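You operate a simulated robot arm through the tools that you are given. There is no shell and no other tool.

The job below is to be done with a simulated robot arm. You get a single attempt, and the scene is never put back.

Task
Strap down the grey and orange cases as tight as their labels say.
Fine: hook the yellow and green straps on the anchor rail; each window shows the word of its case.

It is judged by the outcome, as a careful person would: the job done as asked, and still so three seconds after it is handed in. It fails if anything else is knocked over, pushed out of place, dropped, spilled or broken.

Robot
A 6-joint arm with a two-finger parallel gripper on a trunk, on a base that drives. Base frame: it is fixed to the floor where the robot stands at the start and does not move with it; the origin is under the middle of the robot, x ahead of it, y to its left, z up. Lengths are in cm, angles in degrees, forces in N, time in s.
With the tool pointing down near the work surface it reaches from about 10 to 66 cm from the robot's upright axis, wherever it stands. Its first joint turns from -166.0 to 166.0 degrees. Places, roughly: anchor rail over the green buckle [50, 60, 130]; anchor rail over the yellow buckle [60, 20, 130]; green hook (4x5x14 cm) [40, 40, 70]; green strap buckle [40, 60, 70]; yellow strap buckle [50, 10, 70]. Payload 4.1 kg.
The TCP is the grasp point between the finger pads, 2.3 cm short of the fingertips. In the tool frame z runs along the fingers and y along their closing line. The gripper opens to 9.4 cm. The fingers are 3.8 cm wide and 1 cm thick; the gripper's body (5.4 by 9.6 cm) begins 3.9 cm behind the TCP.
Orientation is told as [roll, pitch, yaw] about the base's x, y, z axes, in that order, counted from this pose: with the fingers straight down and closing along the base's y, the tool's x points along the base's -x, its y along +y and its z along -z.

Tools
- The arm moves only by the tool drive_tool. Its argument "increments" is a list of rows, each an object of numbers (a shift or turn left out is 0, a gripper value left out holds the last): "rx", "ry", "rz": the turn, a rotation vector about the tool's x, y, z in degrees; "tx", "ty", "tz": the shift along the tool's x, y, z in cm; "hand": the gripper command, from -1 (fully open) to 1 (shut), values between in proportion. In form: [{"rx": .., "ry": .., "rz": .., "tx": .., "ty": .., "tz": .., "hand": ..}, ...]. A call has 1 to 20 rows; each row is the pose to reach, as a shift and turn from the pose commanded when the call began, along the tool's axes at that moment. Rows are played at 5 a second. More than 5 cm and 8.6 degrees between two rows, or a gripper value outside its range, and nothing of the call is played. A pose out of reach is approached as far as the arm can. The call stops where the force on the tool passes 60 N (or 10 N more than at its start, if that is more) or the arm is blocked; 0.2 s more then pass. The fingers move at their own pace (about 4.5 cm/s each) and stop on an object; they squeeze with about 31 N. The grip force told is the motor's: it shows also when the fingers shut on nothing. Time passes only in rows, and 0.2 s behind the last, so rows that repeat a pose let the fingers close. The reply holds the time, the measured pose of the TCP, the force on the tool along the base axes, the opening and the grip force, in the units named above and with some noise, with the torque about the TCP (base axes, N m) and any sound that the robot's microphone picked up, and new pictures: "pictures" is both (left out), scene, wrist or none.
- Cameras (640 x 400 px; columns grow to the right, rows downward): "scene" is now at [2.28, 16.58, 156.08]; the picture's right is [0.01, -1.00, 0.00], its down [-0.69, -0.01, -0.72] and it looks along [0.72, 0.01, -0.69] (base axes); focal length 255 px, centre (320, 200). "wrist" rides on the gripper at [8.6, 1.6, -7.4] in the tool frame; the picture's right is [-0.18, 0.98, 0.00], its down [-0.58, -0.11, -0.81] and it looks along [-0.79, -0.15, 0.59] (tool axes); focal length 243 px, centre (320, 200). There is no depth. A picture from a camera that has moved, and an enlarged one, comes with that camera's place and axes in the base frame and with its lens.
- lift_body(by): slides the trunk up (or, below 0, down) by that many cm; the arm and the scene camera ride with it, the base frame stays. It gives what a move gives, with no picture.
- base_move(legs): drives the robot by 1 to 6 legs, each [ahead, turn to the left] in cm and degrees, along the robot's own axes; the way and the turn of a leg run together, so that a leg with both is an arc; at most 150 cm and 180 degrees a leg. The arm and the cameras ride along, it lands a little off, and it stops where it bumps. It gives what a move gives, and a new picture of the scene camera.
- pan_tilt(pan, tilt): turns the head with the scene camera to pan (to the left, within 155 degrees either way) and tilt (down, from -29 to 69), counted from straight ahead of the robot. It gives what a move gives, and a new picture of the scene camera.
- enlarge(camera, box): a new picture of the part [left, top, right, bottom] of that camera's present view, enlarged. No time passes.
- close_job(): hands the job in; it is judged then, once.

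Nothing tells you exact positions but the pictures and the camera data. Unless the task says otherwise, let go and move clear before handing in.

The tools are called after "Request:" as name(argument=value, ...) on one line, values as JSON. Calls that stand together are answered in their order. drive_tool: Moves the arm, as the interface text tells. Its arguments: {"type":"object","properties":{"increments":{"type":"array"},"pictures":{"type":"string","enum":["both","scene","wrist","none"]}},"required":["increments"]} The other tools are called the same way: lift_body (by) slides the trunk up or down; base_move (legs) drives the base; pan_tilt (pan, tilt) turns the head that bears the scene camera; enlarge (camera, box) takes an enlarged picture of a part of a camera's view; close_job () hands the job in.

At the start:

```text
t: 0.0
tool_pos: [29.04, 6.47, 132.07]
orientation: [0.0, 0.0, 0.0]
force: [0.1, 0.2, 0.2]
ft_torque: [0.0, -0.02, 0.01]
opening: 9.39
finger_force: 0.1
trunk travel left (down, up): [-52.5, 6.5]
robot x, y, heading: [0.14, -0.17, 0.0]
head pan, tilt: [0.6, 43.6]
```

scene: 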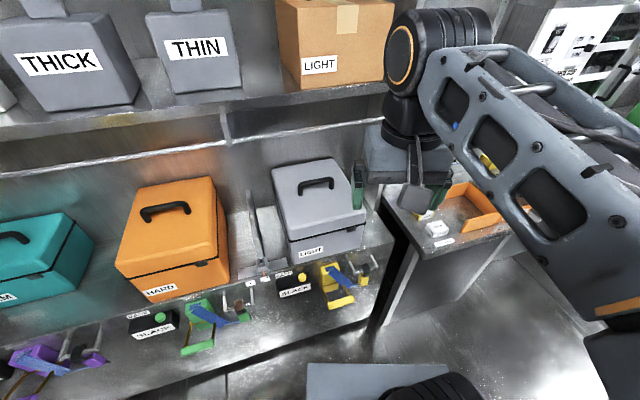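
wrist: 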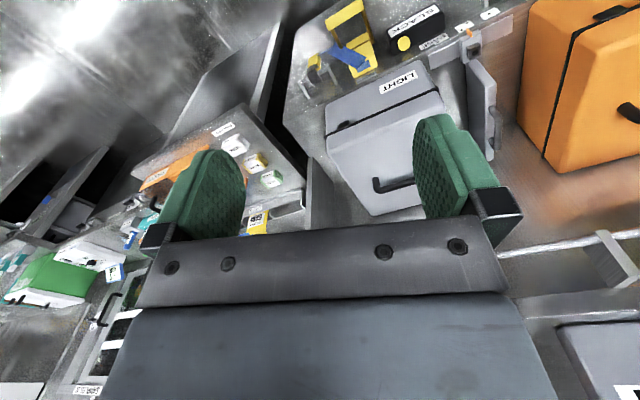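

I see a shelf with teal, orange (HARD) and grey (LIGHT) cases, with strap buckles in front of them (purple, green, yellow) and small BLACK windows. I'll look closer before moving.

Request:
enlarge(camera="scene", box=[240, 140, 400, 320])

Request:
enlarge(camera="scene", box=[90, 240, 270, 360])

Request:
enlarge(camera="scene", box=[0, 80, 400, 330])

Request:
enlarge(camera="wrist", box=[280, 0, 520, 150])

```text
2.22 times, centred on (320, 230) of scene
camera zoom: at [2.28, 16.58, 156.08], right [0.01, -1.0, 0.0], down [-0.69, -0.01, -0.72], along [0.72, 0.01, -0.69], focal length 567 px, centre (320, 133)
```

zoom: 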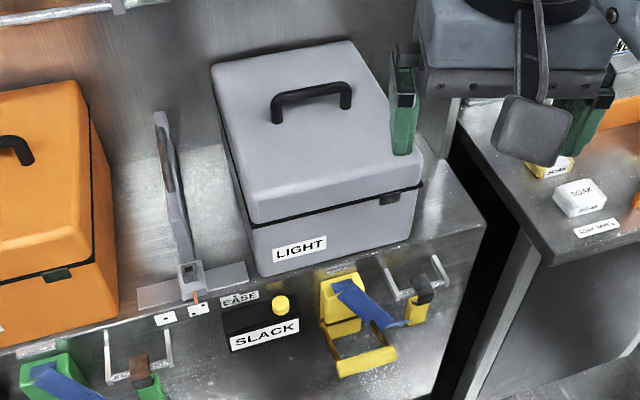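

```text
3.33 times, centred on (180, 300) of scene
camera zoom: at [2.28, 16.58, 156.08], right [0.01, -1.0, 0.0], down [-0.69, -0.01, -0.72], along [0.72, 0.01, -0.69], focal length 851 px, centre (787, -133)
```

zoom: 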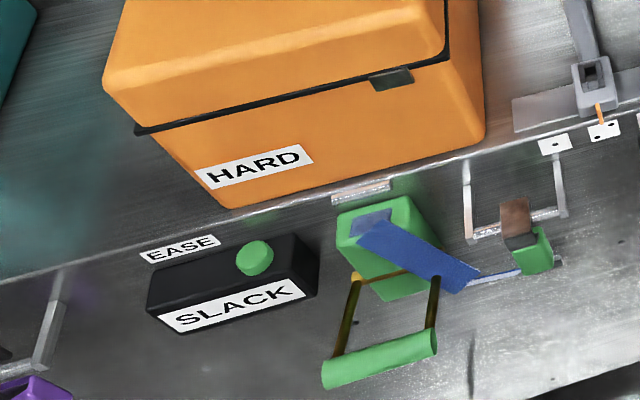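

```text
1.60 times, centred on (200, 205) of scene
camera zoom: at [2.28, 16.58, 156.08], right [0.01, -1.0, 0.0], down [-0.69, -0.01, -0.72], along [0.72, 0.01, -0.69], focal length 408 px, centre (512, 192)
```

zoom: 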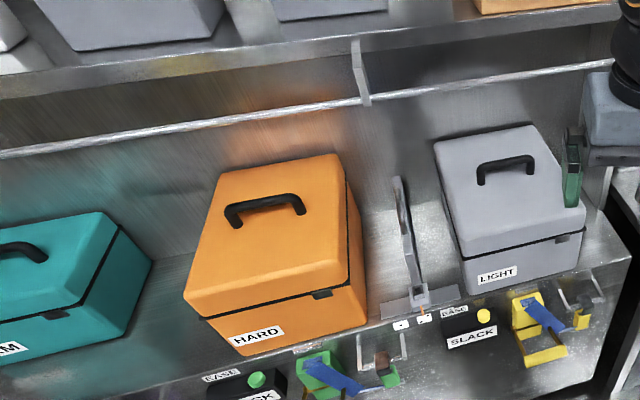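

```text
2.67 times, centred on (400, 75) of wrist
camera zoom: at [20.57, 8.11, 139.53], right [0.18, 0.98, 0.0], down [0.58, -0.11, 0.81], along [0.79, -0.15, -0.59], focal length 647 px, centre (107, 533)
```

zoom: 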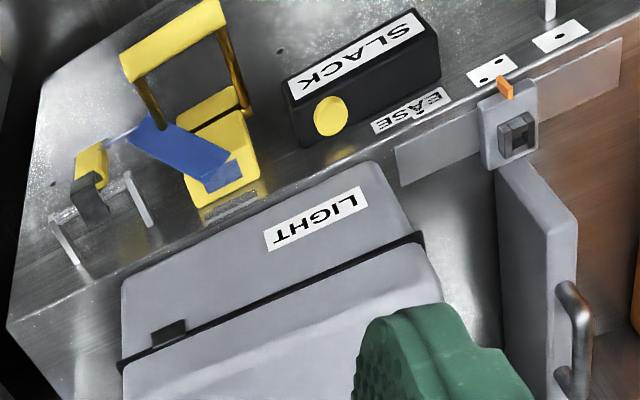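

The buckles sit on the bench's slanted front face (turned about 18° from my axes), with hooks parked on U-brackets right of each. I'll turn the head to look at the rail and around.

Request:
pan_tilt(pan=5, tilt=15)

Request:
pan_tilt(pan=45, tilt=40)

Request:
pan_tilt(pan=15, tilt=60)

```text
t: 0.9
tool_pos: [29.08, 6.53, 131.9]
orientation: [0.0, 0.0, 0.0]
force: [-0.7, 0.0, 1.3]
ft_torque: [0.01, 0.02, 0.02]
opening: 9.39
finger_force: 0.1
trunk travel left (down, up): [-52.5, 6.5]
robot x, y, heading: [-0.06, 0.11, -0.1]
head pan, tilt: [5.0, 15.0]
camera scene: at [3.34, 17.31, 160.55], right [0.09, -1.0, 0.0], down [-0.26, -0.02, -0.97], along [0.96, 0.08, -0.26], focal length 255 px, centre (320, 200)
```

scene: 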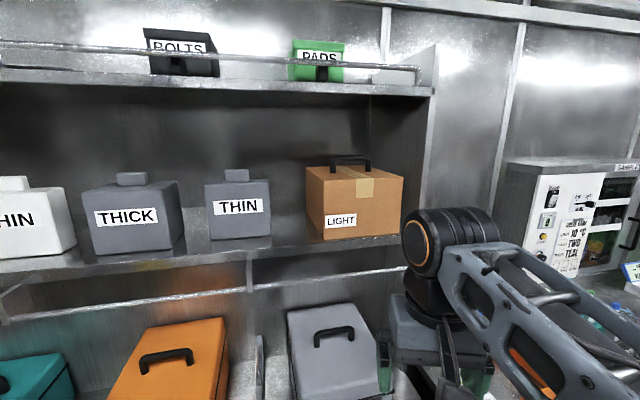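

```text
t: 2.0
tool_pos: [29.05, 6.43, 132.11]
orientation: [0.0, -0.1, 0.0]
force: [0.1, 0.2, -0.6]
ft_torque: [-0.01, -0.01, 0.0]
opening: 9.39
finger_force: 0.1
trunk travel left (down, up): [-52.5, 6.5]
robot x, y, heading: [0.11, -0.09, 0.0]
head pan, tilt: [45.0, 40.0]
camera scene: at [0.05, 22.51, 156.61], right [0.71, -0.71, 0.0], down [-0.45, -0.45, -0.77], along [0.54, 0.54, -0.64], focal length 255 px, centre (320, 200)
```

scene: 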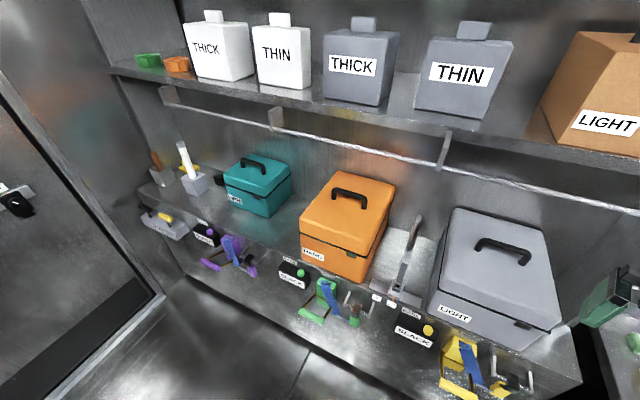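

```text
t: 3.0
tool_pos: [28.96, 6.46, 132.0]
orientation: [0.0, 0.1, 0.0]
force: [-0.3, -0.4, 0.5]
ft_torque: [0.06, 0.02, 0.01]
opening: 9.39
finger_force: 0.0
trunk travel left (down, up): [-52.5, 6.5]
robot x, y, heading: [-0.26, -0.17, -0.0]
head pan, tilt: [15.0, 60.0]
camera scene: at [0.47, 18.23, 153.93], right [0.26, -0.97, 0.0], down [-0.84, -0.22, -0.5], along [0.48, 0.13, -0.87], focal length 255 px, centre (320, 200)
```

scene: 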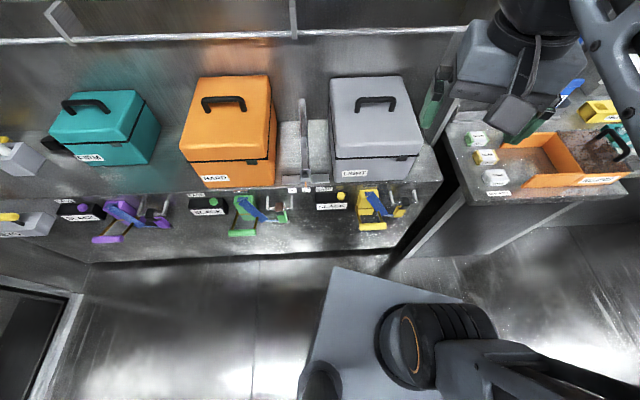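

The rail runs below the shelf's front, held by brackets; the hooks hang on bars on the bench front. I'll lower the trunk for a second viewpoint to triangulate.

Request:
lift_body(by=-25)

Request:
pan_tilt(pan=15, tilt=20)

Request:
pan_tilt(pan=25, tilt=45)

Request:
drive_tool(increments=[{"tz": 0}], pictures="wrist")

```text
t: 5.5
tool_pos: [29.13, 6.53, 107.02]
orientation: [0.1, 0.1, 0.0]
force: [0.3, -0.9, -0.7]
ft_torque: [-0.01, -0.02, 0.01]
opening: 9.38
finger_force: 0.1
trunk travel left (down, up): [-27.5, 31.5]
robot x, y, heading: [-0.25, 0.4, 0.0]
head pan, tilt: [15.0, 60.0]
```

```text
t: 6.6
tool_pos: [28.99, 6.38, 106.98]
orientation: [-0.1, 0.0, 0.1]
force: [-0.3, -0.8, 0.2]
ft_torque: [0.01, 0.01, 0.02]
opening: 9.41
finger_force: 0.0
trunk travel left (down, up): [-27.5, 31.5]
robot x, y, heading: [-0.13, 0.25, 0.1]
head pan, tilt: [15.0, 20.0]
camera scene: at [3.03, 18.91, 134.74], right [0.26, -0.97, 0.0], down [-0.33, -0.09, -0.94], along [0.91, 0.24, -0.34], focal length 255 px, centre (320, 200)
```

scene: 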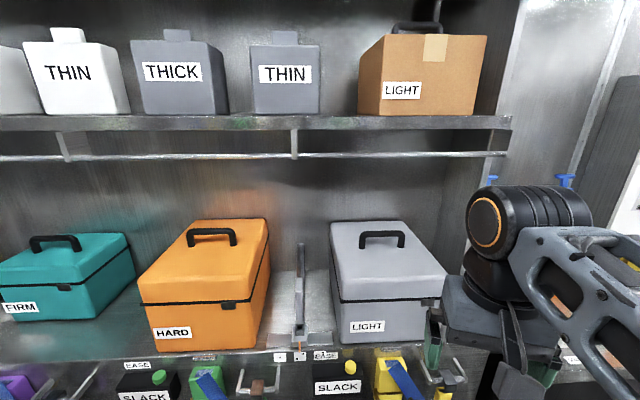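

```text
t: 7.5
tool_pos: [28.96, 6.51, 107.01]
orientation: [0.0, 0.0, 0.0]
force: [-0.3, -0.2, -0.2]
ft_torque: [0.0, 0.02, 0.01]
opening: 9.39
finger_force: 0.1
trunk travel left (down, up): [-27.5, 31.5]
robot x, y, heading: [0.47, -0.4, 0.2]
head pan, tilt: [25.0, 45.0]
camera scene: at [1.41, 19.93, 130.88], right [0.42, -0.91, 0.0], down [-0.64, -0.3, -0.71], along [0.64, 0.3, -0.71], focal length 255 px, centre (320, 200)
```

scene: 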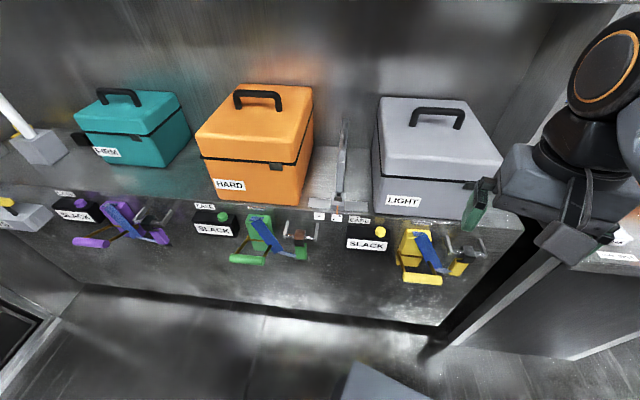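

```text
t: 7.9
tool_pos: [29.08, 6.35, 106.97]
orientation: [0.1, 0.0, 0.0]
force: [0.3, 0.0, 0.3]
ft_torque: [-0.01, -0.04, -0.01]
opening: 9.38
finger_force: 0.0
trunk travel left (down, up): [-27.5, 31.5]
robot x, y, heading: [0.35, -0.03, -0.2]
head pan, tilt: [25.0, 45.0]
camera wrist: at [20.57, 8.11, 114.53], right [0.18, 0.98, 0.0], down [0.58, -0.11, 0.81], along [0.79, -0.15, -0.59], focal length 243 px, centre (320, 200)
```

wrist: 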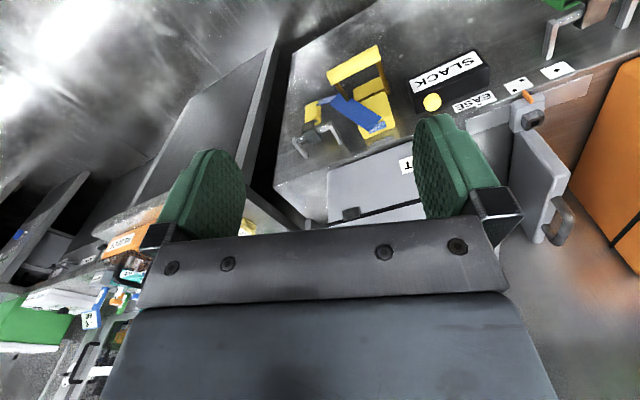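

The rail is about 62 cm out along the bench normal at z≈125; the yellow hook is near [55, 0, 69]. I'll zoom in on the hooks, buckles and rail.

Request:
enlarge(camera="wrist", box=[270, 30, 430, 170])

Request:
enlarge(camera="scene", box=[380, 200, 500, 300])

Request:
enlarge(camera="scene", box=[180, 190, 330, 280])

Request:
enlarge(camera="scene", box=[310, 110, 400, 240])

Request:
enlarge(camera="scene", box=[40, 180, 190, 280])

```text
2.86 times, centred on (350, 100) of wrist
camera zoom: at [20.57, 8.11, 114.53], right [0.18, 0.98, 0.0], down [0.58, -0.11, 0.81], along [0.79, -0.15, -0.59], focal length 693 px, centre (234, 486)
```

zoom: 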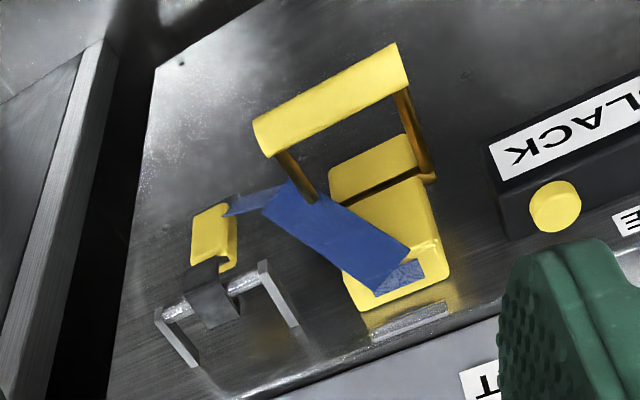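

```text
4.00 times, centred on (440, 250) of scene
camera zoom: at [1.41, 19.93, 130.88], right [0.42, -0.91, 0.0], down [-0.64, -0.3, -0.71], along [0.64, 0.3, -0.71], focal length 1021 px, centre (-160, 0)
```

zoom: 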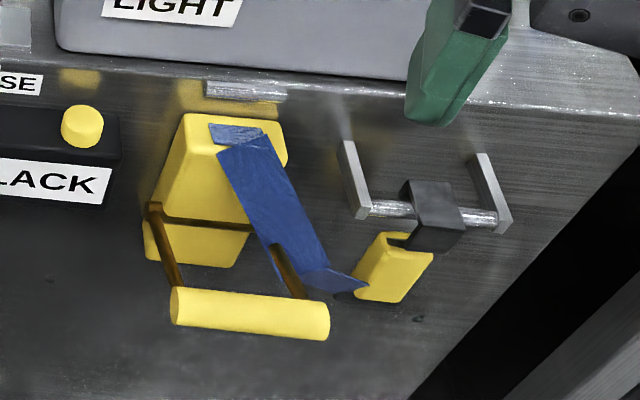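

```text
4.27 times, centred on (255, 235) of scene
camera zoom: at [1.41, 19.93, 130.88], right [0.42, -0.91, 0.0], down [-0.64, -0.3, -0.71], along [0.64, 0.3, -0.71], focal length 1089 px, centre (597, 51)
```

zoom: 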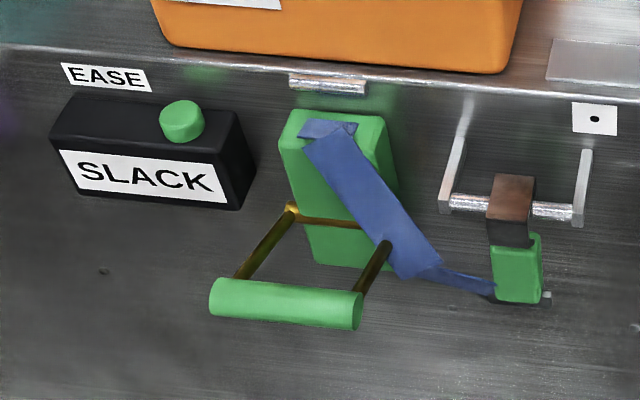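

```text
3.08 times, centred on (355, 175) of scene
camera zoom: at [1.41, 19.93, 130.88], right [0.42, -0.91, 0.0], down [-0.64, -0.3, -0.71], along [0.64, 0.3, -0.71], focal length 785 px, centre (212, 277)
```

zoom: 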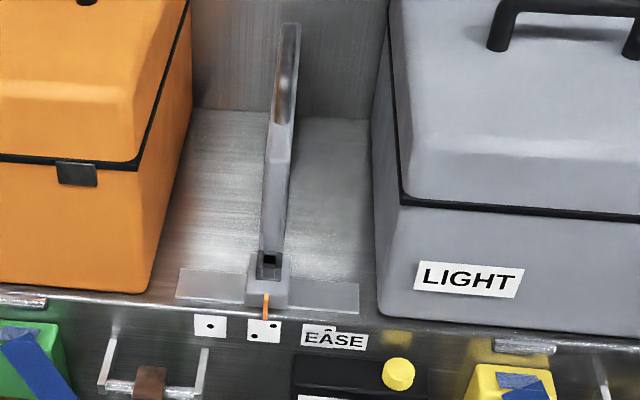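

```text
4.00 times, centred on (115, 230) of scene
camera zoom: at [1.41, 19.93, 130.88], right [0.42, -0.91, 0.0], down [-0.64, -0.3, -0.71], along [0.64, 0.3, -0.71], focal length 1021 px, centre (1140, 80)
```

zoom: 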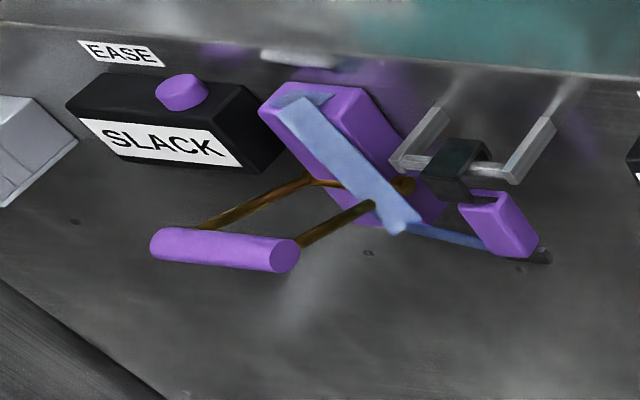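

Each hook hangs over a bar held ~5 cm in front of the bench face: dark jaw over the bar, coloured block as handle below. The plan is to grip the block from the front with the tool horizontal. First I turn the base to face the bench squarely.

Request:
base_move(legs=[[0, 18]])

Request:
pan_tilt(pan=0, tilt=35)

```text
t: 9.3
tool_pos: [25.74, 15.11, 107.08]
orientation: [0.1, -0.1, 18.0]
force: [-0.4, 0.4, 0.2]
ft_torque: [-0.01, 0.0, 0.01]
opening: 9.39
finger_force: 0.0
trunk travel left (down, up): [-27.5, 31.5]
robot x, y, heading: [0.01, 0.12, 18.1]
head pan, tilt: [25.0, 45.0]
camera scene: at [-4.87, 19.37, 130.88], right [0.68, -0.73, 0.0], down [-0.52, -0.48, -0.71], along [0.52, 0.48, -0.71], focal length 255 px, centre (320, 200)
```

scene: 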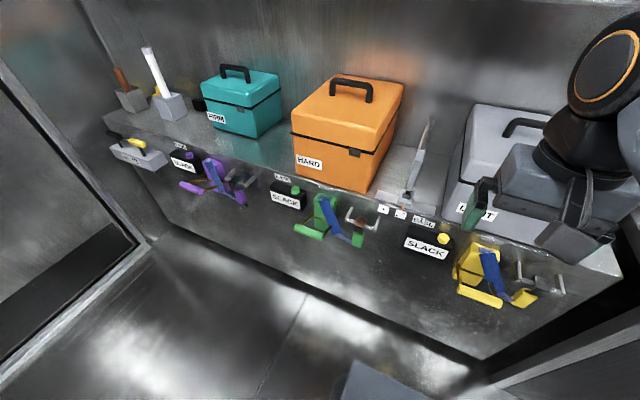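

```text
t: 10.2
tool_pos: [25.51, 15.2, 107.03]
orientation: [-0.1, 0.0, 18.0]
force: [-0.5, -0.3, -0.6]
ft_torque: [0.0, 0.0, 0.0]
opening: 9.39
finger_force: 0.1
trunk travel left (down, up): [-27.5, 31.5]
robot x, y, heading: [-0.17, 0.0, 18.0]
head pan, tilt: [0.0, 35.0]
camera scene: at [-2.45, 16.55, 132.36], right [0.31, -0.95, 0.0], down [-0.55, -0.18, -0.82], along [0.78, 0.25, -0.57], focal length 255 px, centre (320, 200)
```

scene: 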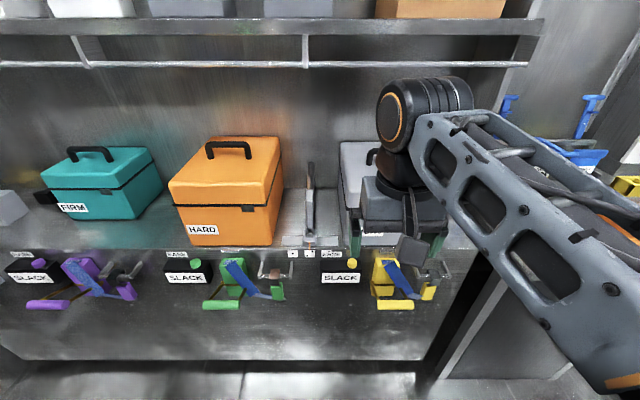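

Now the view is square to the bench. I'll pitch the tool so the fingers point forward at the bench, watching the result.

Request:
drive_tool(increments=[{"ry": -8.2, "tx": -1}, {"ry": -16.4, "tx": -2}, {"ry": -24.6, "tx": -3}, {"ry": -32.8, "tx": -4}, {"ry": -41, "tx": -5}, {"ry": -49.2, "tx": -6}, {"ry": -57.4, "tx": -7}, {"ry": -65.6, "tx": -8}, {"ry": -73.8, "tx": -9}, {"ry": -82, "tx": -10}, {"ry": -90, "tx": -11}, {"ry": -90, "tx": -11}])

```text
t: 11.7
tool_pos: [34.15, 19.1, 102.61]
orientation: [-4.7, -45.2, 21.3]
force: [0.3, -0.4, 0.3]
ft_torque: [0.03, 0.02, 0.01]
opening: 9.39
finger_force: 0.0
trunk travel left (down, up): [-27.5, 31.5]
robot x, y, heading: [0.12, 0.06, 18.2]
head pan, tilt: [0.0, 35.0]
stopped in row 7: the arm was blocked; the commanded pose is now the measured one
camera scene: at [-2.46, 16.53, 132.53], right [0.31, -0.95, 0.0], down [-0.55, -0.18, -0.82], along [0.78, 0.25, -0.57], focal length 255 px, centre (320, 200)
camera wrist: at [23.08, 17.05, 101.7], right [-0.18, 0.98, 0.07], down [-0.14, -0.1, 0.99], along [0.97, 0.17, 0.15], focal length 243 px, centre (320, 200)
```

scene: 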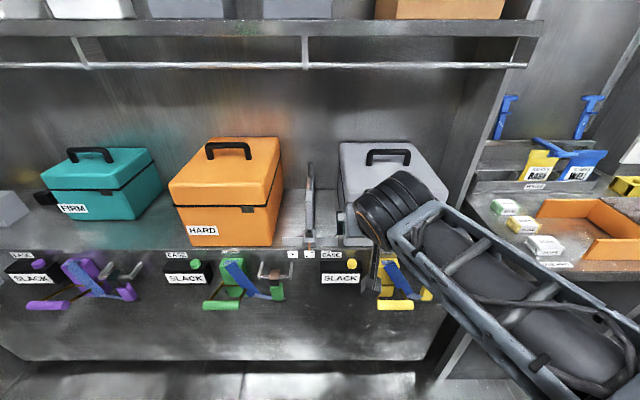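
wrist: 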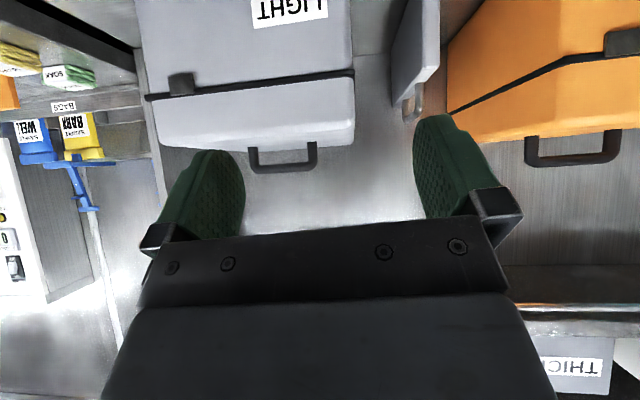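

The tilt stalled halfway, probably because the wrist folds too near the body. I'll raise the trunk a bit, move the tool forward, then keep pitching.

Request:
lift_body(by=15)

Request:
drive_tool(increments=[{"tx": -2.1, "tz": 2.1}, {"tx": -4.2, "tz": 4.2}, {"tx": -6.3, "tz": 6.3}, {"tx": -8.4, "tz": 8.4}, {"tx": -10.5, "tz": 10.5}])

```text
t: 13.5
tool_pos: [34.18, 19.02, 117.5]
orientation: [-4.6, -45.1, 21.4]
force: [-0.4, 0.4, 0.2]
ft_torque: [-0.02, 0.01, 0.01]
opening: 9.42
finger_force: 0.1
trunk travel left (down, up): [-42.5, 16.5]
robot x, y, heading: [-0.12, -0.13, 18.1]
head pan, tilt: [0.0, 35.0]
```

```text
t: 14.7
tool_pos: [48.3, 23.63, 117.42]
orientation: [-4.7, -45.2, 21.4]
force: [0.5, -0.6, 0.3]
ft_torque: [0.02, 0.02, 0.01]
opening: 9.39
finger_force: 0.1
trunk travel left (down, up): [-42.5, 16.5]
robot x, y, heading: [-0.12, 0.1, 18.1]
head pan, tilt: [0.0, 35.0]
camera scene: at [-2.42, 16.56, 147.36], right [0.31, -0.95, 0.0], down [-0.55, -0.18, -0.82], along [0.78, 0.25, -0.57], focal length 255 px, centre (320, 200)
camera wrist: at [37.23, 21.63, 116.64], right [-0.18, 0.98, 0.08], down [-0.14, -0.1, 0.99], along [0.97, 0.17, 0.15], focal length 243 px, centre (320, 200)
```

scene: 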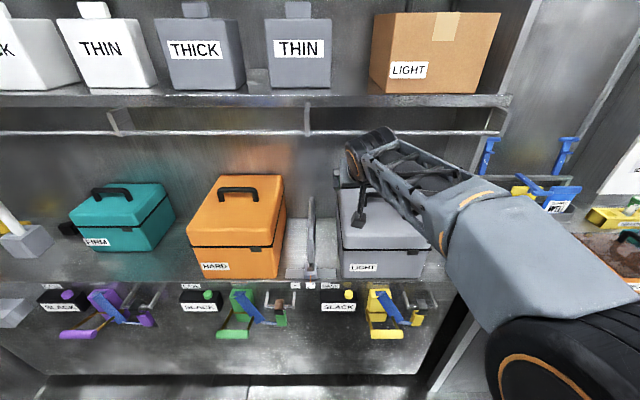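
wrist: 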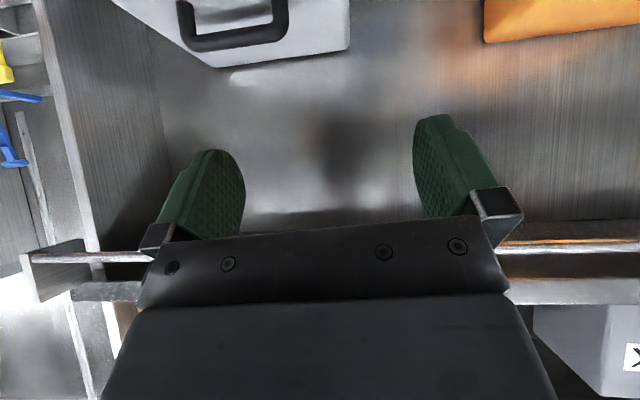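

Request:
drive_tool(increments=[{"rx": -0.22, "ry": -7.53, "rz": 0.53}, {"rx": -0.43, "ry": -15.07, "rz": 1.07}, {"rx": -0.65, "ry": -22.6, "rz": 1.6}, {"rx": -0.87, "ry": -30.1, "rz": 2.13}, {"rx": -1.08, "ry": -37.7, "rz": 2.67}, {"rx": -1.3, "ry": -45.2, "rz": 3.2}, {"rx": -1.3, "ry": -45.2, "rz": 3.2}])

```text
t: 16.3
tool_pos: [48.32, 23.58, 117.42]
orientation: [165.7, -89.6, -147.7]
force: [0.6, 0.3, 0.4]
ft_torque: [0.0, -0.01, 0.0]
opening: 9.42
finger_force: 0.0
trunk travel left (down, up): [-42.5, 16.5]
robot x, y, heading: [0.09, -0.18, 18.0]
head pan, tilt: [0.0, 35.0]
camera scene: at [-2.43, 16.55, 147.36], right [0.31, -0.95, 0.0], down [-0.55, -0.18, -0.82], along [0.78, 0.25, -0.57], focal length 255 px, centre (320, 200)
camera wrist: at [40.98, 22.91, 108.87], right [-0.31, 0.93, 0.19], down [-0.74, -0.36, 0.57], along [0.6, 0.04, 0.8], focal length 243 px, centre (320, 200)
```

scene: 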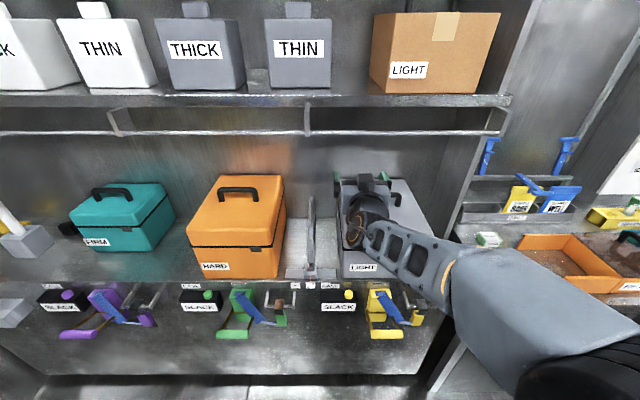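
wrist: 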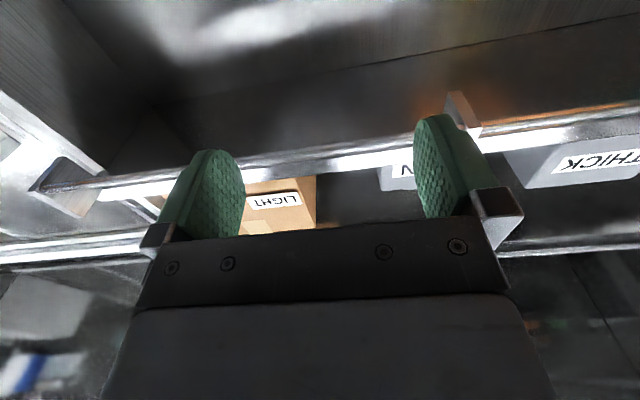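

The tool now points straight at the bench: tool x is down, y left, z forward. I'll zoom from this height for triangulation against a later, lower view.

Request:
enlarge(camera="scene", box=[310, 270, 450, 350])

Request:
enlarge(camera="scene", box=[170, 270, 310, 350])

Request:
enlarge(camera="scene", box=[80, 80, 520, 200])

```text
4.57 times, centred on (380, 310) of scene
camera zoom: at [-2.43, 16.55, 147.36], right [0.31, -0.95, 0.0], down [-0.55, -0.18, -0.82], along [0.78, 0.25, -0.57], focal length 1167 px, centre (46, -303)
```

zoom: 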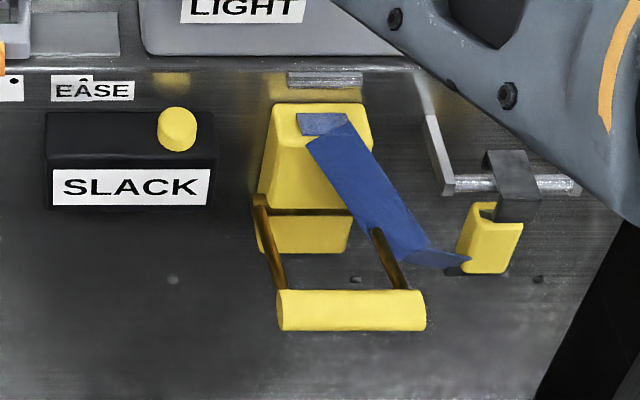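

```text
4.57 times, centred on (240, 310) of scene
camera zoom: at [-2.43, 16.55, 147.36], right [0.31, -0.95, 0.0], down [-0.55, -0.18, -0.82], along [0.78, 0.25, -0.57], focal length 1167 px, centre (686, -303)
```

zoom: 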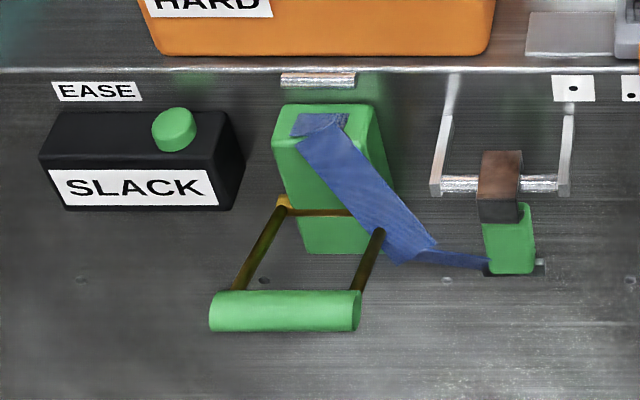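

```text
1.45 times, centred on (300, 140) of scene
camera zoom: at [-2.43, 16.55, 147.36], right [0.31, -0.95, 0.0], down [-0.55, -0.18, -0.82], along [0.78, 0.25, -0.57], focal length 371 px, centre (349, 287)
```

zoom: 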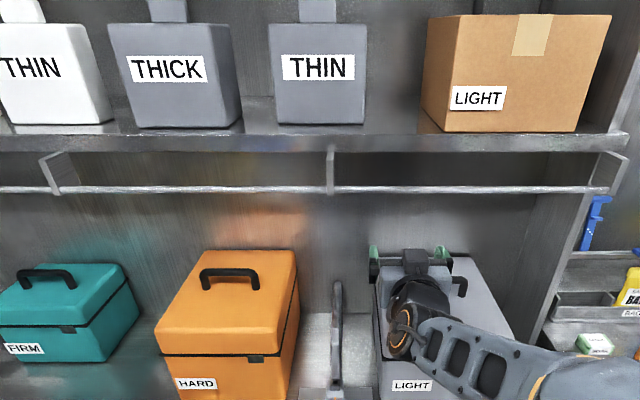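

The crank handles stick out to about n=43 cm; the hook bars sit near n=50, z≈72. I'll retract the tool and slide it right to the yellow hook's column before lowering.

Request:
drive_tool(increments=[{"ty": -2.5, "tz": -2}, {"ty": -5, "tz": -4}, {"ty": -7.5, "tz": -6}, {"ty": -10, "tz": -8}, {"ty": -12.5, "tz": -10}, {"ty": -15, "tz": -11}, {"ty": -17.5, "tz": -12}, {"ty": -20, "tz": -13}, {"ty": -22, "tz": -13}])

```text
t: 18.3
tool_pos: [39.3, 14.79, 117.48]
orientation: [164.7, -89.5, -147.1]
force: [-0.1, -0.4, 1.7]
ft_torque: [0.0, 0.0, -0.02]
opening: 9.41
finger_force: 0.1
out of reach, approached as far as the arm can: row 2, 3, 4, 5, 6, 7, 8, 9
trunk travel left (down, up): [-42.5, 16.5]
robot x, y, heading: [0.03, -0.17, 18.1]
head pan, tilt: [0.0, 35.0]
camera scene: at [-2.48, 16.52, 147.36], right [0.31, -0.95, 0.0], down [-0.55, -0.18, -0.82], along [0.78, 0.25, -0.57], focal length 255 px, centre (320, 200)
camera wrist: at [31.88, 14.21, 108.91], right [-0.3, 0.94, 0.19], down [-0.74, -0.35, 0.58], along [0.6, 0.04, 0.8], focal length 243 px, centre (320, 200)
```

scene: 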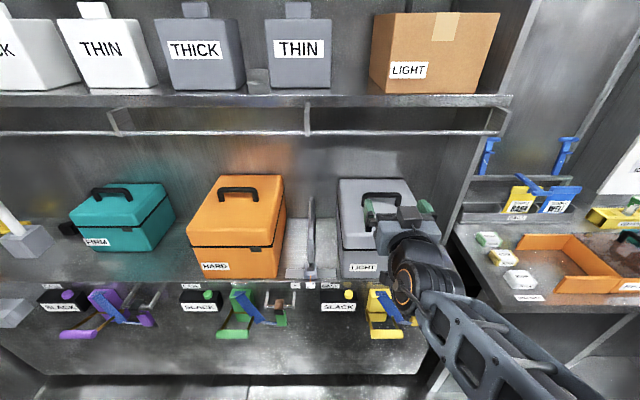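
wrist: 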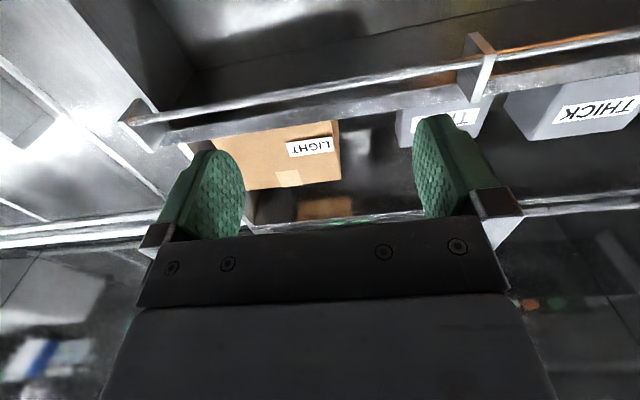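

The arm can't fold the tool that close, so the robot should stand farther from the bench. I'll check the space behind before backing.

Request:
pan_tilt(pan=150, tilt=45)

Request:
pan_tilt(pan=-150, tilt=45)

```text
t: 20.6
tool_pos: [39.22, 14.86, 117.41]
orientation: [163.9, -89.6, -146.1]
force: [-0.1, 0.0, 0.0]
ft_torque: [0.04, 0.02, 0.0]
opening: 9.42
finger_force: 0.1
trunk travel left (down, up): [-42.5, 16.5]
robot x, y, heading: [-0.09, 0.1, 17.9]
head pan, tilt: [150.0, 45.0]
camera scene: at [-18.77, 15.52, 145.88], right [0.21, 0.98, 0.0], down [0.69, -0.15, -0.71], along [-0.69, 0.15, -0.71], focal length 255 px, centre (320, 200)
```

scene: 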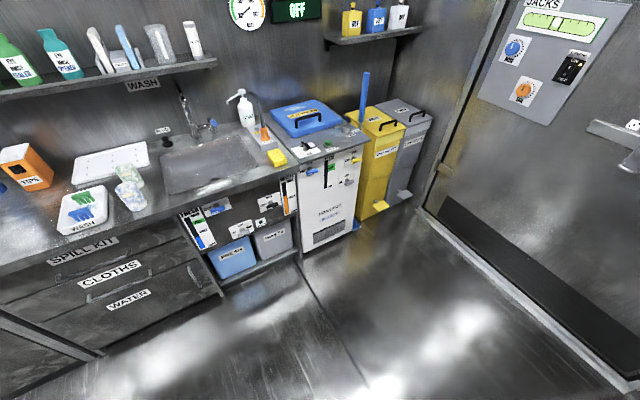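

```text
t: 24.7
tool_pos: [39.3, 14.78, 117.4]
orientation: [163.7, -89.6, -145.9]
force: [0.7, -0.1, -0.3]
ft_torque: [-0.02, -0.01, 0.03]
opening: 9.4
finger_force: 0.1
trunk travel left (down, up): [-42.5, 16.5]
robot x, y, heading: [0.0, -0.08, 18.3]
head pan, tilt: [-150.0, 45.0]
camera scene: at [-16.26, 7.78, 145.88], right [-0.74, 0.67, 0.0], down [0.47, 0.53, -0.71], along [-0.47, -0.53, -0.71], focal length 255 px, centre (320, 200)
```

scene: 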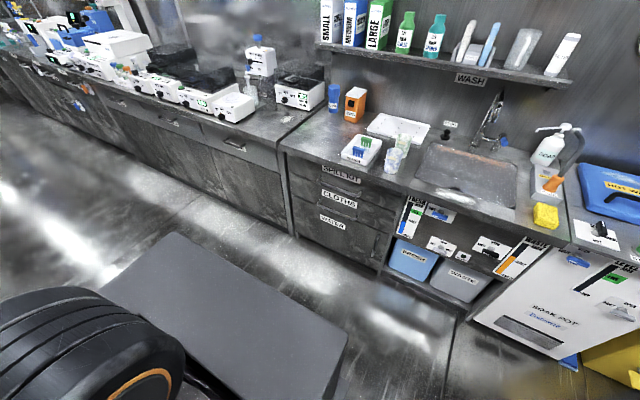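

There's ample room behind (counter ~60 cm beyond the base). Backing 8 cm.

Request:
base_move(legs=[[-8, 0]])

Request:
pan_tilt(pan=0, tilt=35)

Request:
drive_tool(increments=[{"ty": -2, "tz": 0.5}, {"ty": -4, "tz": 1}, {"ty": -6, "tz": 1.5}, {"ty": -8, "tz": 2}, {"ty": -10, "tz": 2.5}, {"ty": -12, "tz": 3}, {"ty": -14, "tz": 4}, {"ty": -16, "tz": 4.5}])

```text
t: 25.8
tool_pos: [31.59, 12.43, 117.52]
orientation: [164.0, -89.5, -146.3]
force: [-0.3, 1.0, 0.0]
ft_torque: [0.01, 0.02, -0.01]
opening: 9.4
finger_force: 0.0
trunk travel left (down, up): [-42.5, 16.5]
robot x, y, heading: [-8.0, -2.63, 17.9]
head pan, tilt: [-150.0, 45.0]
camera scene: at [-23.96, 5.29, 145.88], right [-0.74, 0.67, 0.0], down [0.47, 0.53, -0.71], along [-0.47, -0.53, -0.71], focal length 255 px, centre (320, 200)
```

scene: 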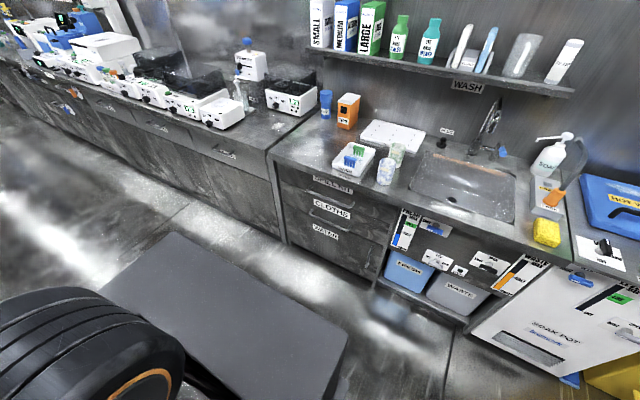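

```text
t: 28.1
tool_pos: [31.57, 12.36, 117.48]
orientation: [164.2, -89.7, -146.4]
force: [0.6, 1.0, -0.7]
ft_torque: [-0.01, 0.05, -0.01]
opening: 9.42
finger_force: 0.1
trunk travel left (down, up): [-42.5, 16.5]
robot x, y, heading: [-7.97, -2.53, 18.3]
head pan, tilt: [0.0, 35.0]
camera scene: at [-10.12, 14.05, 147.36], right [0.31, -0.95, 0.0], down [-0.55, -0.18, -0.82], along [0.78, 0.25, -0.57], focal length 255 px, centre (320, 200)
```

scene: 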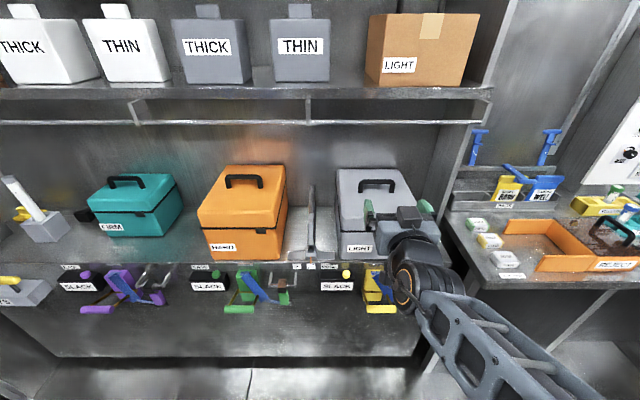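

```text
t: 29.9
tool_pos: [31.55, 12.41, 117.5]
orientation: [164.2, -89.5, -146.5]
force: [1.0, 0.4, 0.4]
ft_torque: [-0.02, 0.0, -0.01]
opening: 9.41
finger_force: 0.1
out of reach, approached as far as the arm can: row 1, 2, 3, 4, 5, 6, 7, 8
trunk travel left (down, up): [-42.5, 16.5]
robot x, y, heading: [-7.39, -2.26, 18.1]
head pan, tilt: [0.0, 35.0]
camera scene: at [-10.13, 14.05, 147.36], right [0.31, -0.95, 0.0], down [-0.55, -0.18, -0.82], along [0.78, 0.25, -0.57], focal length 255 px, centre (320, 200)
camera wrist: at [24.24, 11.71, 108.9], right [-0.3, 0.94, 0.19], down [-0.74, -0.35, 0.58], along [0.6, 0.04, 0.8], focal length 243 px, centre (320, 200)
```

scene: 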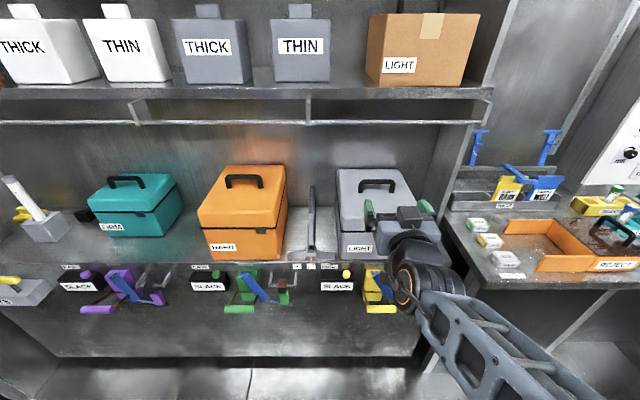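
wrist: 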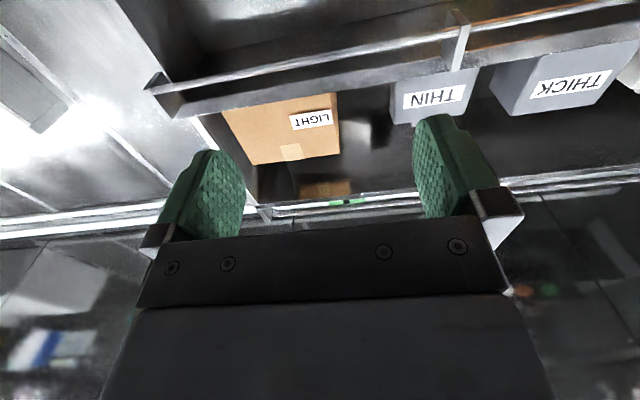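

Request:
drive_tool(increments=[{"tz": 4}, {"tz": 8}, {"tz": 12}], pictures="none")

```text
t: 30.7
tool_pos: [42.31, 17.75, 117.61]
orientation: [157.6, -89.8, -140.1]
force: [0.2, -0.4, -0.9]
ft_torque: [0.02, -0.01, -0.04]
opening: 9.39
finger_force: 0.1
out of reach, approached as far as the arm can: row 1, 2, 3
trunk travel left (down, up): [-42.5, 16.5]
robot x, y, heading: [-7.66, -2.5, 18.2]
head pan, tilt: [0.0, 35.0]
```

Request:
drive_tool(increments=[{"ty": 3}, {"ty": 6}, {"ty": 9}], pictures="none")

Request:
drive_tool(increments=[{"ty": -3}, {"ty": -6}, {"ty": -9}, {"ty": -12}, {"ty": -15}, {"ty": -18}], pictures="scene")

```text
t: 31.5
tool_pos: [39.38, 26.01, 117.57]
orientation: [169.4, -89.6, -151.6]
force: [0.0, -0.2, -0.6]
ft_torque: [0.02, 0.0, 0.0]
opening: 9.42
finger_force: 0.1
trunk travel left (down, up): [-42.5, 16.5]
robot x, y, heading: [-7.68, -2.4, 17.9]
head pan, tilt: [0.0, 35.0]
```

```text
t: 32.9
tool_pos: [41.7, 17.19, 118.31]
orientation: [159.1, -89.6, -141.7]
force: [0.1, 0.0, -0.6]
ft_torque: [-0.03, -0.01, 0.02]
opening: 9.4
finger_force: 0.0
out of reach, approached as far as the arm can: row 4, 5, 6
trunk travel left (down, up): [-42.5, 16.5]
robot x, y, heading: [-7.13, -2.6, 18.3]
head pan, tilt: [0.0, 35.0]
camera scene: at [-10.12, 14.06, 147.36], right [0.31, -0.95, 0.0], down [-0.55, -0.18, -0.82], along [0.78, 0.25, -0.57], focal length 255 px, centre (320, 200)
```

scene: 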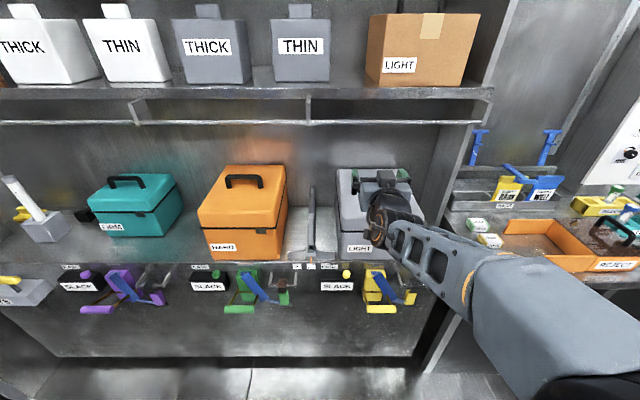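

The arm has a limit to its right but is free to its left, so the robot should stand to the right of the targets. I'll shift the base about 22 cm to the right along the bench.

Request:
drive_tool(increments=[{"tz": -3, "ty": 2}, {"tz": -5, "ty": 4}], pictures="none")

Request:
base_move(legs=[[0, -90], [23, 0], [0, 90]])

```text
t: 33.5
tool_pos: [35.75, 19.47, 118.22]
orientation: [167.0, -89.6, -149.3]
force: [-0.8, -0.7, -0.3]
ft_torque: [-0.02, 0.03, -0.02]
opening: 9.39
finger_force: 0.0
trunk travel left (down, up): [-42.5, 16.5]
robot x, y, heading: [-7.43, -2.68, 17.9]
head pan, tilt: [0.0, 35.0]
```

```text
t: 42.9
tool_pos: [42.96, -2.88, 118.19]
orientation: [164.2, -89.7, -147.5]
force: [0.0, -0.5, -0.5]
ft_torque: [-0.02, 0.01, -0.01]
opening: 9.37
finger_force: 0.1
trunk travel left (down, up): [-42.5, 16.5]
robot x, y, heading: [-0.95, -24.09, 17.1]
head pan, tilt: [0.0, 35.0]
camera scene: at [-3.05, -7.45, 147.36], right [0.29, -0.96, 0.0], down [-0.55, -0.17, -0.82], along [0.78, 0.24, -0.57], focal length 255 px, centre (320, 200)
```

scene: 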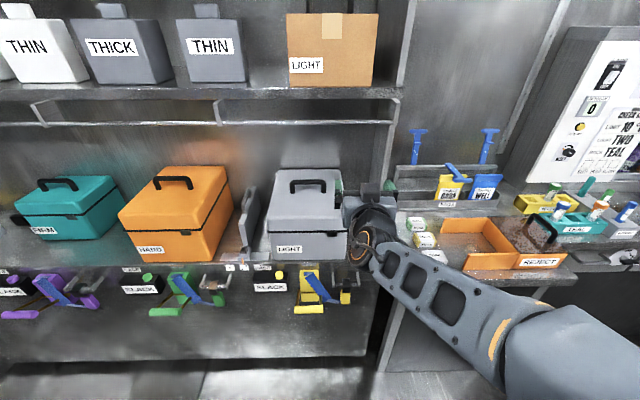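

I'm now at l≈-22.6 with the tool in line with the yellow hook's column. I'll back the tool slightly and lower the trunk in steps.

Request:
drive_tool(increments=[{"tz": -1.5}], pictures="none")

Request:
lift_body(by=-22)

Request:
pan_tilt(pan=5, tilt=40)

Request:
drive_tool(increments=[{"tz": 0}], pictures="wrist")

```text
t: 43.3
tool_pos: [41.54, -3.21, 118.13]
orientation: [163.0, -89.5, -146.2]
force: [-0.2, 0.4, -0.3]
ft_torque: [-0.02, 0.01, 0.03]
opening: 9.37
finger_force: 0.0
trunk travel left (down, up): [-42.5, 16.5]
robot x, y, heading: [-0.96, -24.14, 16.9]
head pan, tilt: [0.0, 35.0]
```

```text
t: 45.6
tool_pos: [41.59, -3.31, 96.19]
orientation: [163.8, -89.6, -147.1]
force: [-0.1, 0.2, 0.1]
ft_torque: [0.02, 0.03, -0.03]
opening: 9.41
finger_force: 0.0
trunk travel left (down, up): [-20.5, 38.5]
robot x, y, heading: [-1.13, -24.21, 17.0]
head pan, tilt: [0.0, 35.0]
```

```text
t: 46.3
tool_pos: [41.5, -3.19, 96.35]
orientation: [164.1, -89.6, -147.3]
force: [-0.1, 0.7, 0.4]
ft_torque: [0.0, -0.01, 0.0]
opening: 9.4
finger_force: 0.1
trunk travel left (down, up): [-20.5, 38.5]
robot x, y, heading: [-0.94, -24.21, 16.7]
head pan, tilt: [5.0, 40.0]
camera scene: at [-3.58, -6.85, 124.61], right [0.37, -0.93, 0.0], down [-0.6, -0.24, -0.77], along [0.71, 0.29, -0.64], focal length 255 px, centre (320, 200)
```

scene: 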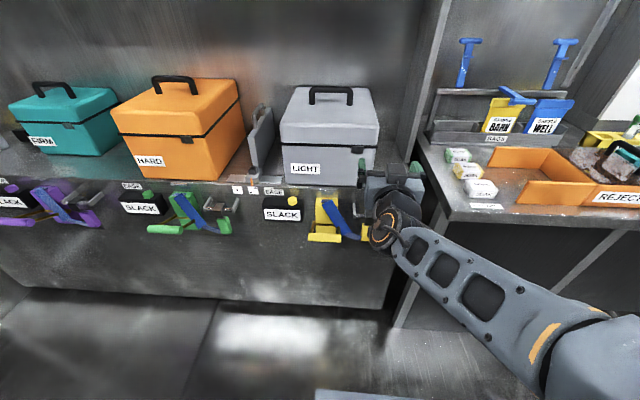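

```text
t: 46.7
tool_pos: [41.54, -3.3, 96.23]
orientation: [164.2, -89.7, -147.4]
force: [-0.7, -0.3, -0.4]
ft_torque: [0.0, 0.01, 0.0]
opening: 9.42
finger_force: 0.1
trunk travel left (down, up): [-20.5, 38.5]
robot x, y, heading: [-1.24, -24.06, 16.8]
head pan, tilt: [5.0, 40.0]
camera wrist: at [34.13, -3.79, 87.63], right [-0.28, 0.94, 0.19], down [-0.74, -0.34, 0.58], along [0.6, 0.02, 0.8], focal length 243 px, centre (320, 200)
```

wrist: 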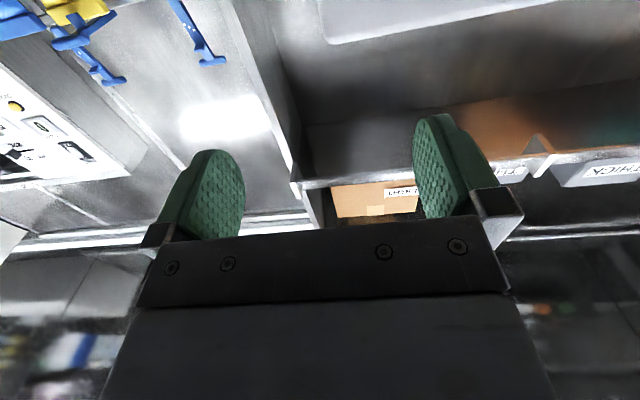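

Request:
enlarge(camera="scene", box=[250, 160, 430, 260])

Request:
lift_body(by=-20.4)

Request:
pan_tilt(pan=5, tilt=30)

Request:
drive_tool(increments=[{"tz": 0}], pictures="wrist")

Request:
enlarge(camera="scene", box=[250, 160, 430, 260])

```text
3.56 times, centred on (340, 210) of scene
camera zoom: at [-3.59, -6.84, 124.6], right [0.37, -0.93, 0.0], down [-0.6, -0.24, -0.77], along [0.71, 0.29, -0.64], focal length 908 px, centre (249, 164)
```

zoom: 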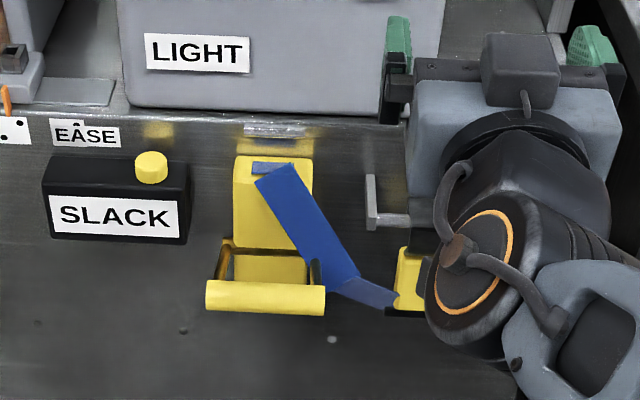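

```text
t: 48.9
tool_pos: [41.6, -3.27, 75.88]
orientation: [163.8, -89.7, -147.1]
force: [0.6, 0.1, 0.3]
ft_torque: [0.01, 0.03, -0.01]
opening: 9.38
finger_force: 0.0
trunk travel left (down, up): [-0.1, 58.9]
robot x, y, heading: [-0.75, -24.11, 16.8]
head pan, tilt: [5.0, 40.0]
```

```text
t: 49.6
tool_pos: [41.51, -3.21, 75.82]
orientation: [164.2, -89.6, -147.3]
force: [-0.3, 0.4, 0.5]
ft_torque: [-0.01, -0.01, 0.01]
opening: 9.4
finger_force: 0.0
trunk travel left (down, up): [-0.1, 58.9]
robot x, y, heading: [-1.01, -24.44, 17.2]
head pan, tilt: [5.0, 30.0]
camera scene: at [-3.08, -6.64, 105.73], right [0.37, -0.93, 0.0], down [-0.46, -0.19, -0.87], along [0.8, 0.32, -0.5], focal length 255 px, centre (320, 200)
```

scene: 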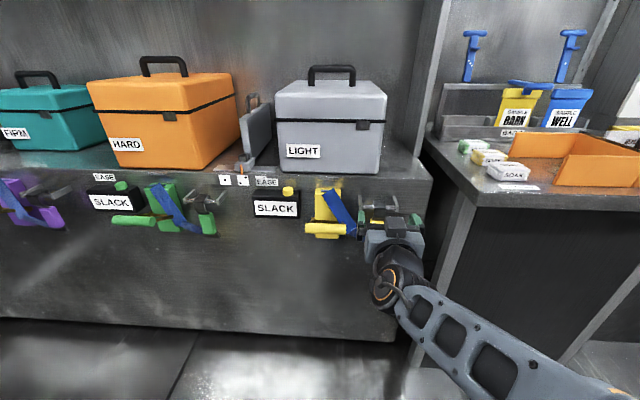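

```text
t: 50.0
tool_pos: [41.5, -3.21, 75.78]
orientation: [164.0, -89.6, -147.3]
force: [0.1, -0.3, 0.0]
ft_torque: [0.01, 0.01, 0.0]
opening: 9.45
finger_force: 0.1
trunk travel left (down, up): [-0.1, 58.9]
robot x, y, heading: [-1.16, -24.12, 17.1]
head pan, tilt: [5.0, 30.0]
camera wrist: at [34.14, -3.79, 67.23], right [-0.28, 0.94, 0.19], down [-0.74, -0.34, 0.58], along [0.6, 0.02, 0.8], focal length 243 px, centre (320, 200)
```

wrist: 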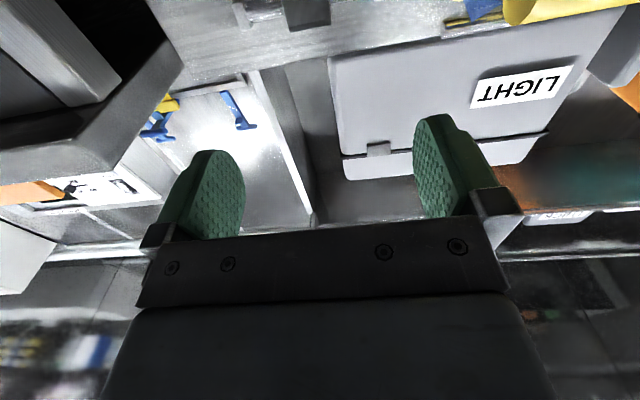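

```text
3.56 times, centred on (340, 210) of scene
camera zoom: at [-3.08, -6.64, 105.74], right [0.37, -0.93, 0.0], down [-0.46, -0.19, -0.87], along [0.8, 0.32, -0.5], focal length 908 px, centre (249, 164)
```

zoom: 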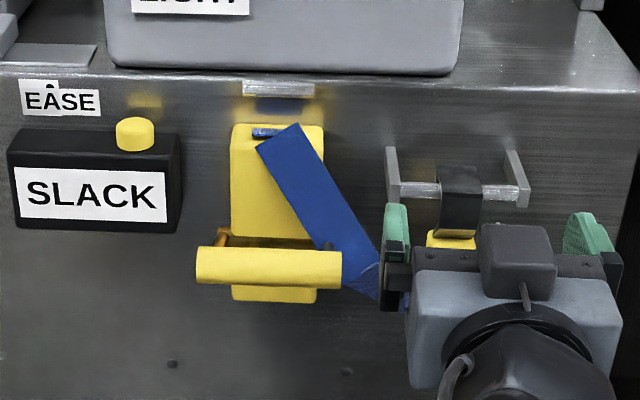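

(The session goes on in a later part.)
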